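You operate a simulated robot arm through the tools that you are given. There is no shell and no other tool. Be economical: measure what you need, move in short steps, check, and stop when the job is done.

Carry out the task below with a simulated robot arm. There is one attempt and no reset: what you move stays moved.

## Task
Put the white folded wipe on the green sheet.

The check looks at the end state, three seconds after you hand in, the way a careful person would. Anything else that was tipped, shoved, dropped, spilled or broken makes it a failure. Flat cloth is picked up by pressing the open fingertips on it (5 to 10 N) and closing them slowly along it; thin cloth reads only 2 to 8 mm in the jaws.

## Robot
A 6-joint arm with a two-finger parallel gripper, fixed in place. Base frame: the origin is at the foot of the arm, x ahead of it, y to its left, z up; the work surface is at about z = 0. Units: m, degrees, N and s.
With the tool pointing down near the work surface it reaches from about 0.18 to 0.46 m from the base axis. Its first joint turns from -70.0 to 70.0 degrees. Payload 1.9 kg.
The TCP is the grasp point between the finger pads, 0.023 m short of the fingertips. In the tool frame z runs along the fingers and y along their closing line. Largest opening 0.094 m; finger width 0.038, thickness 0.01; the body of the gripper, 0.054 by 0.096 m, starts 0.039 m behind the TCP.
Orientation is that of the tool frame in the base frame, as a unit quaternion [w, x, y, z]. With the fingers straight down and closing along the base's y, the tool's x points along the base's -x, its y along +y and its z along -z.

## Interface
- The arm moves only by the tool send_rows. Its argument "series" is a list of rows, each an object (a shift or turn left out is 0, a gripper value left out holds the last) with "dp": the shift along the tool's x, y, z in mm, a list of three; "delta_rot": the turn, a rotation vector about the tool's x, y, z in degrees, a list of three. In form: [{"dp": [dx, dy, dz], "delta_rot": [wx, wy, wz]}, ...]. A call has 1 to 8 rows; each row shifts and turns the commanded pose from where the row before left it, along the tool's axes as they then stand. "grip" is the gripper command, from -1 (shut) to 1 (fully open), values between in proportion, set as the call begins (left out, the last holds). Each row takes 0.2 s and may step no farther than 0.05 m and 8.6 degrees from the row before; otherwise, or with a gripper value out of range, the whole call is refused. Where a pose cannot be reached the arm comes as near as it can. A force on the tool above 40 N (or 10 N above the force at the start of the call, whichever is more), or a blocked arm, ends the call early, and 0.2 s more pass. The fingers move at their own pace (about 0.108 m/s each) and stop on an object; they squeeze with about 33 N. The grip force told is the motor's: it shows also when the fingers shut on nothing. Time passes only in rows, and 0.2 s behind the last, so rows that do not move let the fingers close. The reply holds the time, the measured pose of the TCP, the force on the tool along the base axes, the opening and the grip force, in the units named above and with some noise.
- Cameras (640 x 400 px; columns grow to the right, rows downward): "scene" is fixed at [0.0339, 0.2945, 0.4458]; the picture's right is [-0.90, -0.45, 0.00], its down [-0.18, 0.37, -0.91] and it looks along [0.41, -0.82, -0.41] (base axes); focal length 283 px, centre (320, 200). "wrist" rides on the gripper at [0.087, 0.016, -0.074] in the tool frame; the picture's right is [-0.18, 0.98, 0.00], its down [-0.58, -0.11, -0.81] and it looks along [-0.79, -0.15, 0.59] (tool axes); focal length 243 px, centre (320, 200).
- grab_frame(camera): a new picture of that camera. It takes no simulated time.
- point_at(camera, pixels): there is no depth. For up to 12 entries [column, row, z] of the newest picture of that camera ("zoom" is the newest enlarged one), the place [x, y] in the base frame at which the ray of that pixel passes the height z, good to about 0.002 m, but the place of the scene camera against the robot may be out by one fixed shift of up to 0.012 m in any direction. It takes no simulated time.
- close_up(camera, box): a new picture of the part [left, top, right, bottom] of that camera's present view, enlarged. It takes no simulated time.
- finish_job(): hands the job in; it is judged then, once.

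Work in short steps. Measure before you move; look again where a grasp or a placing could have gone wrong, and mend it. You have 60 turns and 20 pictures in all, those below and enlarged ones among them. Open the gripper and draw the arm clear of the work before you hand the job in, unless the task says otherwise; then end with one line.

The tools are called after "Emit:" by a JSON object that holds its "method" and its "body". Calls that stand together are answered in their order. send_rows: Moves the arm, as the interface text tells. Its arguments: {"type":"object","properties":{"series":{"type":"array","items":{"type":"object","properties":{"dp":{"type":"array","items":{"type":"number"}},"delta_rot":{"type":"array","items":{"type":"number"}}}}},"grip":{"type":"number"}},"required":["series"]} The other tools are called the same way: grab_frame (camera) takes a picture; point_at (camera, pixels) gives the place at which the rays of pixels pass given heights; close_up (camera, box) takes an enlarged picture of a part of a camera's view; finish_job () hands the job in.

At the start:

```text
time: 0.0
tool_pos: [0.2292, -0.2612, 0.3227]
tool_rot: [0.001, 0.0, 1.0, 0.001]
contact_force: [0.0, 0.5, -1.0]
gripper_width: 0.0937
finger_force: 0.0
```

scene: 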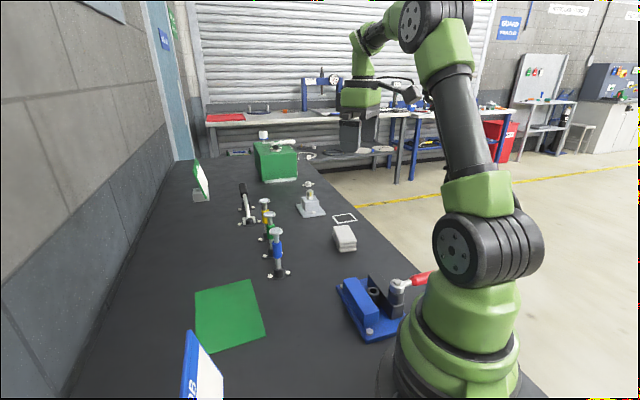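
wrist: 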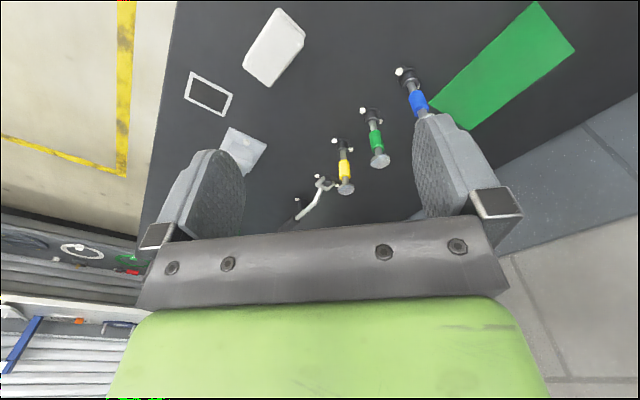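

The white folded wipe seems to be at scene (344,238), and the green sheet at (229,315). I'll enlarge both views to check.

Emit:
{"method": "close_up", "body": {"camera": "scene", "box": [180, 160, 440, 360]}}

Emit:
{"method": "close_up", "body": {"camera": "wrist", "box": [160, 0, 600, 240]}}

```text
2.00 times, centred on (310, 260) of scene
```

zoom: 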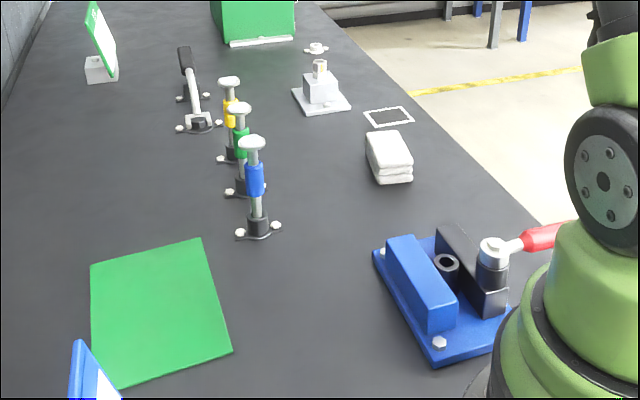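

```text
1.45 times, centred on (380, 120) of wrist
```

zoom: 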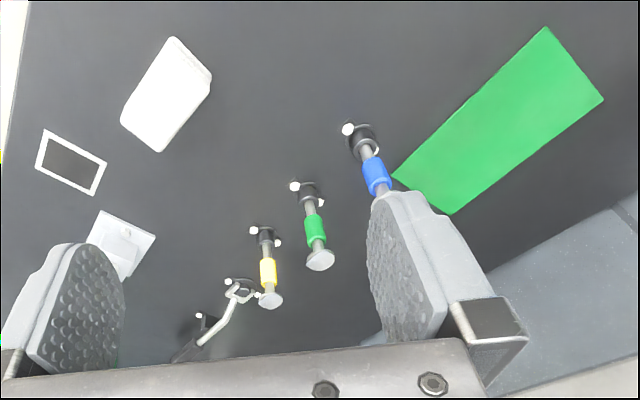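

I'll measure the wipe and the sheet corners in the wrist zoom.

Emit:
{"method": "point_at", "body": {"camera": "zoom", "pixels": [[173, 37, 0.02], [211, 75, 0.02], [160, 152, 0.02], [120, 120, 0.02], [173, 37, 0.0], [211, 97, 0.0], [160, 152, 0.0], [120, 120, 0.0], [545, 27, 0], [603, 98, 0], [448, 214, 0], [392, 178, 0]]}}

Emit:
{"method": "point_at", "body": {"camera": "scene", "pixels": [[333, 228, 0.02], [352, 226, 0.02], [357, 241, 0.02], [339, 243, 0.02], [339, 252, 0.0], [357, 250, 0.0], [194, 291, 0], [250, 279, 0], [266, 335, 0], [277, 278, 0]]}}

```text
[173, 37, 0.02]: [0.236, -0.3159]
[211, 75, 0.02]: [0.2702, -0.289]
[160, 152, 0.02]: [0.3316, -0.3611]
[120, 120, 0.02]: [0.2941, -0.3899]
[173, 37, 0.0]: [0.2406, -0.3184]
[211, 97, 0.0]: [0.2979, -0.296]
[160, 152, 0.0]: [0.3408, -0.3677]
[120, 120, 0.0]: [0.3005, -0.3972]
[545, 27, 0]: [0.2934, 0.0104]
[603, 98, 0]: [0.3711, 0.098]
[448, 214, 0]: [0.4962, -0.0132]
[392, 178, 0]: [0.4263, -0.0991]
```

```text
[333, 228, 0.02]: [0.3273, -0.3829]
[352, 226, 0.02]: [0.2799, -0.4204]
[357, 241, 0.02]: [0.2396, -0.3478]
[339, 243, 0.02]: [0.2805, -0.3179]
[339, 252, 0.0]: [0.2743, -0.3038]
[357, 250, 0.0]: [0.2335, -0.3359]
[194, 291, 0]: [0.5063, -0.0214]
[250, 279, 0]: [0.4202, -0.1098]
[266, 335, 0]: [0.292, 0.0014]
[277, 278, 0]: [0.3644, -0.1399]
```

The wipe is about 94 x 43 mm, centred near (0.283, -0.339), with its long axis at about -51°. The sheet centre is near (0.397, -0.001). I'll turn the tool 51° so the jaws close across the short side.

Emit:
{"method": "send_rows", "body": {"series": [{"delta_rot": [0, 0, 8.5]}, {"delta_rot": [0, 0, 8.5]}, {"delta_rot": [0, 0, 8.5]}, {"delta_rot": [0, 0, 8.5]}, {"delta_rot": [0, 0, 8.5]}, {"delta_rot": [0, 0, 8.5]}], "grip": 1}}

```text
time: 1.4
tool_pos: [0.2275, -0.2621, 0.3219]
tool_rot: [0.001, 0.431, 0.902, 0.0]
contact_force: [-0.4, 0.5, -0.4]
gripper_width: 0.0944
finger_force: 0.1
```

The turn came out as intended, with tool y along (0.78, 0.63). Next I'll go above the wipe at z≈0.15.

Emit:
{"method": "send_rows", "body": {"series": [{"dp": [-19, -1.4, 34]}, {"dp": [-19, -1.4, 34]}, {"dp": [-19, -1.4, 34]}, {"dp": [-19, -1.4, 34]}, {"dp": [-19, -1.4, 34]}]}}

Emit:
{"method": "grab_frame", "body": {"camera": "wrist"}}

```text
time: 2.6
tool_pos: [0.2829, -0.3407, 0.1494]
tool_rot: [0.001, 0.431, 0.902, 0.001]
contact_force: [-0.7, -0.8, 0.2]
gripper_width: 0.094
finger_force: 0.1
```

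```text
15 pictures are left
```

wrist: 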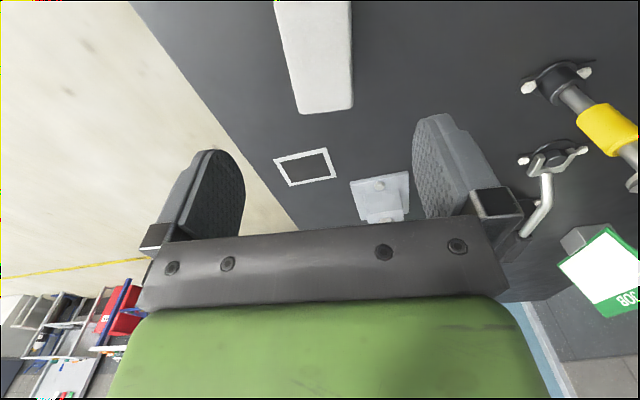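

The wipe's far edge is now at pixels (297,113)-(352,108). I'll check its position against the jaws.

Emit:
{"method": "point_at", "body": {"camera": "wrist", "pixels": [[297, 113, 0.01], [352, 108, 0.01], [276, 5, 0.02], [351, 5, 0.02], [330, 180, 0.0], [276, 160, 0]]}}

```text
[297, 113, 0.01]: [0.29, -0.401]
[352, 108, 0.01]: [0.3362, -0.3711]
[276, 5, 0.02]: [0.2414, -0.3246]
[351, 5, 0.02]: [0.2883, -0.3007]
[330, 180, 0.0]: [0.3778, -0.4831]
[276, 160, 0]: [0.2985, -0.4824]
```

The long axis reads closer to -55° and the centre is about (0.284, -0.344). I'll turn 4° more and descend with the fingers straddling the wipe, which leaves about 20 mm clearance each side.

Emit:
{"method": "send_rows", "body": {"series": [{"delta_rot": [0, 0, 4]}, {"dp": [-3, 0, 30]}, {"dp": [0, 0, 30]}, {"dp": [0, 0, 25]}, {"dp": [0, 0, 15]}, {"dp": [0, 0, 10]}, {"dp": [0, 0, 5]}]}}

Emit:
{"method": "close_up", "body": {"camera": "scene", "box": [270, 140, 430, 270]}}

```text
time: 4.2
tool_pos: [0.2853, -0.343, 0.0378]
tool_rot: [0.002, 0.462, 0.887, 0.0]
contact_force: [-0.4, 0.0, -0.4]
gripper_width: 0.0942
finger_force: 0.0
```

```text
3.08 times, centred on (350, 205) of scene
```

zoom: 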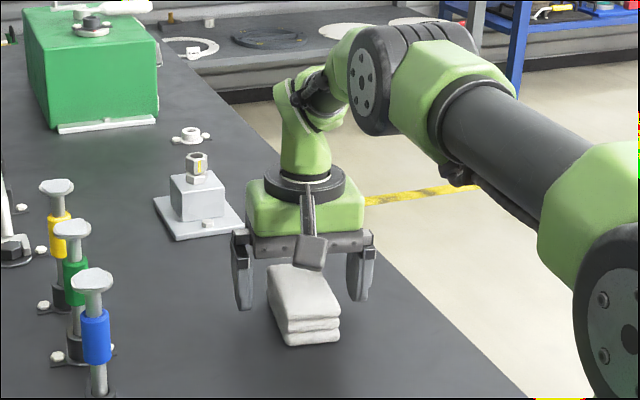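

The fingers straddle the wipe cleanly. I'll go down 10 mm more, putting the tips about 5 mm above the table, and close the fingers.

Emit:
{"method": "send_rows", "body": {"series": [{"dp": [0, 0, 6]}, {"dp": [0, 0, 5]}]}}

Emit:
{"method": "send_rows", "body": {"series": [{}, {}, {}, {}], "grip": -1}}

```text
time: 4.8
tool_pos: [0.2858, -0.3438, 0.0268]
tool_rot: [0.001, 0.462, 0.887, 0.0]
contact_force: [-0.3, 0.4, -0.3]
gripper_width: 0.0942
finger_force: 0.1
```

```text
time: 5.8
tool_pos: [0.2849, -0.3431, 0.0264]
tool_rot: [0.001, 0.462, 0.887, 0.0]
contact_force: [0.0, 0.2, -0.2]
gripper_width: 0.0493
finger_force: 32.9
```

The jaws stopped at 49 mm, so they're gripping the stack firmly. I'll lift it and check.

Emit:
{"method": "send_rows", "body": {"series": [{"dp": [0, 0, -10]}, {"dp": [0, 0, -30]}, {"dp": [0, 0, -35]}, {"dp": [0, 0, -35]}, {"dp": [0, 0, -35]}, {"dp": [0, 0, -15]}]}}

Emit:
{"method": "grab_frame", "body": {"camera": "scene"}}

```text
time: 7.2
tool_pos: [0.2841, -0.3393, 0.1844]
tool_rot: [0.001, 0.462, 0.887, 0.001]
contact_force: [0.6, 0.8, -1.1]
gripper_width: 0.0493
finger_force: 32.8
```

```text
13 pictures are left
```

scene: 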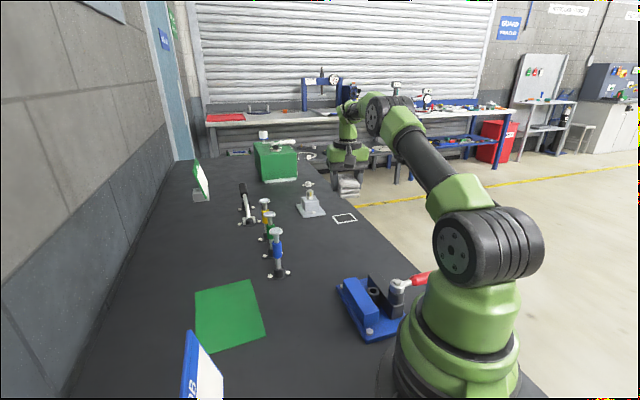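

The wipe is held and nothing else moved. I'll rise, turn back 15.5° to line up with the sheet, and then carry it over.

Emit:
{"method": "send_rows", "body": {"series": [{"dp": [0, 0, -20], "delta_rot": [0, 0, -7.8]}, {"delta_rot": [0, 0, -7.7]}]}}

Emit:
{"method": "send_rows", "body": {"series": [{"dp": [16, 41.6, 0]}, {"dp": [16, 41.6, 0]}, {"dp": [16, 41.6, 0]}, {"dp": [16, 41.6, 0]}, {"dp": [16, 41.6, 0]}, {"dp": [16, 41.6, 0]}, {"dp": [16, 41.6, 0]}, {"dp": [16, 41.6, 0]}]}}

Emit:
{"method": "grab_frame", "body": {"camera": "scene"}}

Emit:
{"method": "grab_frame", "body": {"camera": "wrist"}}

```text
time: 7.8
tool_pos: [0.2858, -0.3419, 0.2046]
tool_rot: [0.001, 0.337, 0.941, 0.0]
contact_force: [-0.1, -0.2, 0.1]
gripper_width: 0.0489
finger_force: 32.8
```

```text
time: 9.6
tool_pos: [0.3996, -0.0016, 0.2064]
tool_rot: [0.001, 0.338, 0.941, 0.0]
contact_force: [0.9, 0.2, -1.9]
gripper_width: 0.0489
finger_force: 33.4
```

```text
12 pictures are left
```

scene: 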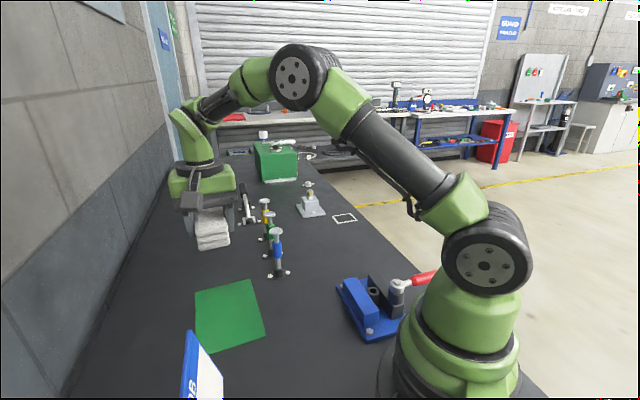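

```text
11 pictures are left
```

wrist: 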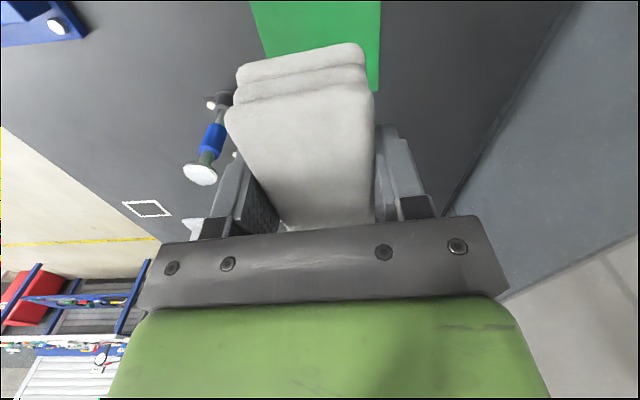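

The wipe is over the sheet and level. The sheet's far edge is visible around (378,92), so I'll check its edges at this pose.

Emit:
{"method": "point_at", "body": {"camera": "wrist", "pixels": [[378, 92, 0.0], [380, 5, 0.0], [252, 5, 0.0], [264, 52, 0.0], [212, 104, 0.0]]}}

Emit:
{"method": "point_at", "body": {"camera": "scene", "pixels": [[194, 291, 0], [250, 279, 0], [266, 335, 0], [202, 352, 0], [187, 330, 0.08]]}}

```text
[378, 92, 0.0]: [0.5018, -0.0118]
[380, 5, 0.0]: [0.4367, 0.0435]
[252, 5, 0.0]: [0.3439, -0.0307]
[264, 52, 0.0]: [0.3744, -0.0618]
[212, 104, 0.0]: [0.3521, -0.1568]
```

```text
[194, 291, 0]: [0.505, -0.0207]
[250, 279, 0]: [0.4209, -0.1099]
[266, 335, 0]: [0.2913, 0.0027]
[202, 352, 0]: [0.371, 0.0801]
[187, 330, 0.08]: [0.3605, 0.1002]
```

The sheet centre is confirmed at about (0.397, -0.002). A sign stands close to the sheet's near-left corner, so I'll check its extent against the wrist camera before lowering.

Emit:
{"method": "close_up", "body": {"camera": "scene", "box": [150, 270, 310, 400]}}

Emit:
{"method": "point_at", "body": {"camera": "scene", "pixels": [[187, 330, 0.05], [187, 330, 0.1], [223, 380, 0.0], [223, 380, 0.05], [223, 380, 0.1], [223, 398, 0.0], [223, 398, 0.02]]}}

```text
3.08 times, centred on (230, 335) of scene
```

zoom: 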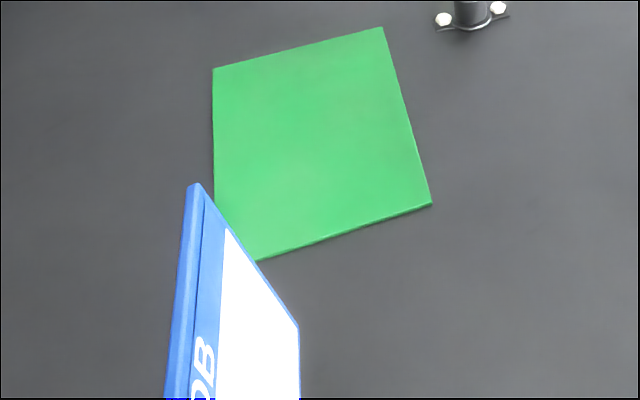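

```text
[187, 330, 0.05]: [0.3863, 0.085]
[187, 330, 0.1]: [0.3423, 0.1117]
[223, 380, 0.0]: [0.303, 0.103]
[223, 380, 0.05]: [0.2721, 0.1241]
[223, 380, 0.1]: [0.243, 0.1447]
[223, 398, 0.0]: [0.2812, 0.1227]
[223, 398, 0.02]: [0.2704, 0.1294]
```

The sign is at least 45 mm clear if I shift the placement a little away from it (18 mm along -x, 8 mm along -y in the tool frame), which stays well inside the sheet. I'll shift and descend most of the way.

Emit:
{"method": "send_rows", "body": {"series": [{"dp": [-18, -8, 0]}, {"dp": [0, 0, 35]}, {"dp": [0, 0, 35]}, {"dp": [0, 0, 35]}, {"dp": [0, 0, 30]}, {"dp": [0, 0, 20]}]}}

Emit:
{"method": "close_up", "body": {"camera": "scene", "box": [130, 210, 310, 400]}}

```text
time: 11.0
tool_pos: [0.4073, -0.0224, 0.0519]
tool_rot: [0.001, 0.339, 0.941, 0.0]
contact_force: [0.4, 1.0, -0.7]
gripper_width: 0.0491
finger_force: 33.3
```

```text
2.11 times, centred on (220, 305) of scene
```

zoom: 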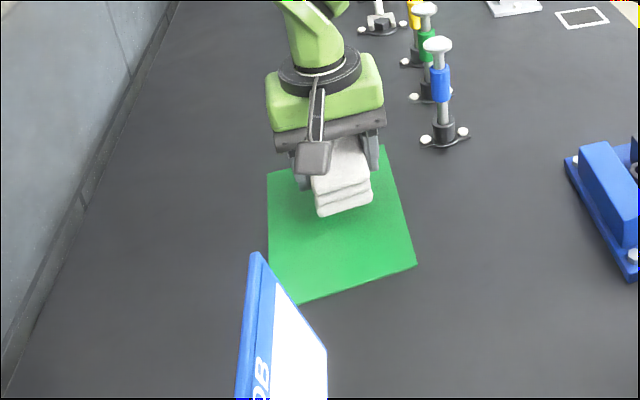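

It's well clear of the sign and over the sheet. I'll lower gently the last stretch.

Emit:
{"method": "send_rows", "body": {"series": [{"dp": [0, 0, 10]}, {"dp": [0, 0, 6]}, {"dp": [0, 0, 4]}, {"dp": [0, 0, 2]}]}}

```text
time: 12.0
tool_pos: [0.4077, -0.0205, 0.0297]
tool_rot: [0.002, 0.338, 0.941, 0.001]
contact_force: [-0.2, 0.5, 0.1]
gripper_width: 0.049
finger_force: 33.7
```

No contact force yet, so I'll creep down in 1 mm steps.

Emit:
{"method": "send_rows", "body": {"series": [{"dp": [0, 0, 1]}, {"dp": [0, 0, 1]}]}}

```text
time: 12.6
tool_pos: [0.4065, -0.0213, 0.0292]
tool_rot: [0.002, 0.337, 0.941, 0.0]
contact_force: [-7.2, -1.9, 19.9]
gripper_width: 0.049
finger_force: 33.1
```

Contact at about 20 N means the wipe is resting on the sheet. I'll back off 0.8 mm and open the fingers.

Emit:
{"method": "send_rows", "body": {"series": [{"dp": [0, 0, -0.8]}]}}

Emit:
{"method": "send_rows", "body": {"series": [{}, {}, {}], "grip": 0.8}}

Emit:
{"method": "send_rows", "body": {"series": [{"dp": [0, 0, -10]}, {"dp": [0, 0, -30]}, {"dp": [0, 0, -40]}, {"dp": [0, 0, -40]}, {"dp": [0, 0, -40]}]}}

Emit:
{"method": "grab_frame", "body": {"camera": "scene"}}

```text
time: 13.0
tool_pos: [0.4076, -0.0212, 0.0291]
tool_rot: [0.002, 0.338, 0.941, 0.001]
contact_force: [1.5, 2.3, 11.3]
gripper_width: 0.0493
finger_force: 32.7
```

```text
time: 13.8
tool_pos: [0.4085, -0.0211, 0.0283]
tool_rot: [0.001, 0.337, 0.941, 0.001]
contact_force: [-0.7, 0.3, -1.0]
gripper_width: 0.0847
finger_force: 0.1
```

```text
time: 15.0
tool_pos: [0.4078, -0.0218, 0.189]
tool_rot: [0.001, 0.337, 0.941, 0.0]
contact_force: [0.0, 0.2, 0.6]
gripper_width: 0.0846
finger_force: 0.1
```

```text
8 pictures are left
```

scene: 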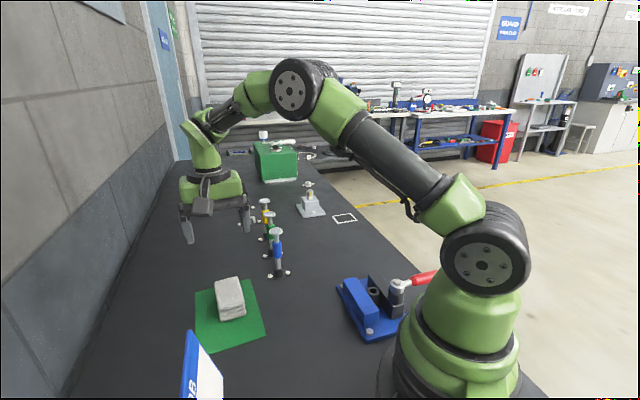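

The wipe is on the sheet. I'll check its far end more closely.

Emit:
{"method": "close_up", "body": {"camera": "scene", "box": [180, 260, 290, 360]}}

Emit:
{"method": "point_at", "body": {"camera": "scene", "pixels": [[214, 281, 0.025], [238, 277, 0.025], [245, 317, 0.002], [220, 321, 0.002]]}}

```text
4.00 times, centred on (235, 310) of scene
```

zoom: 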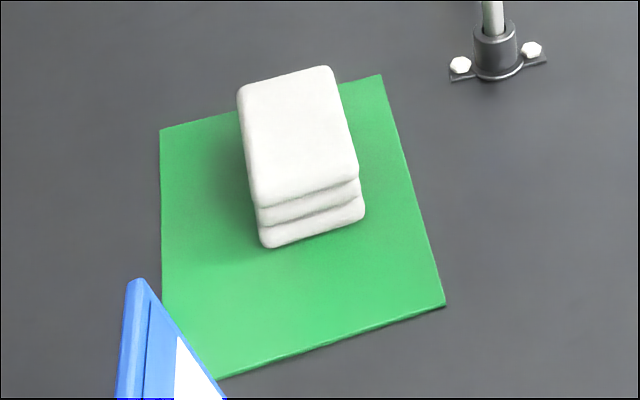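

```text
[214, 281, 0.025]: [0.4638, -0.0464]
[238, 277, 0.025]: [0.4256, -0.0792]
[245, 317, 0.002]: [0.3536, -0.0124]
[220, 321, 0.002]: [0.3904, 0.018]
```

The whole wipe lies on the sheet, with about 15 mm of margin at the far end. I'll raise the arm further clear and hand in.

Emit:
{"method": "send_rows", "body": {"series": [{"dp": [0, 0, -40]}, {"dp": [0, 0, -40]}, {"dp": [0, 0, -20]}], "grip": 1}}

Emit:
{"method": "finish_job", "body": {}}

```text
time: 15.8
tool_pos: [0.4081, -0.0225, 0.288]
tool_rot: [0.001, 0.337, 0.941, 0.001]
contact_force: [-0.4, 0.8, 0.0]
gripper_width: 0.0938
finger_force: 0.1
```

```text
The job is handed in.
```

The white folded wipe is lying fully on the green sheet, nothing else in view appears to have moved, and the gripper is open with the arm raised clear.
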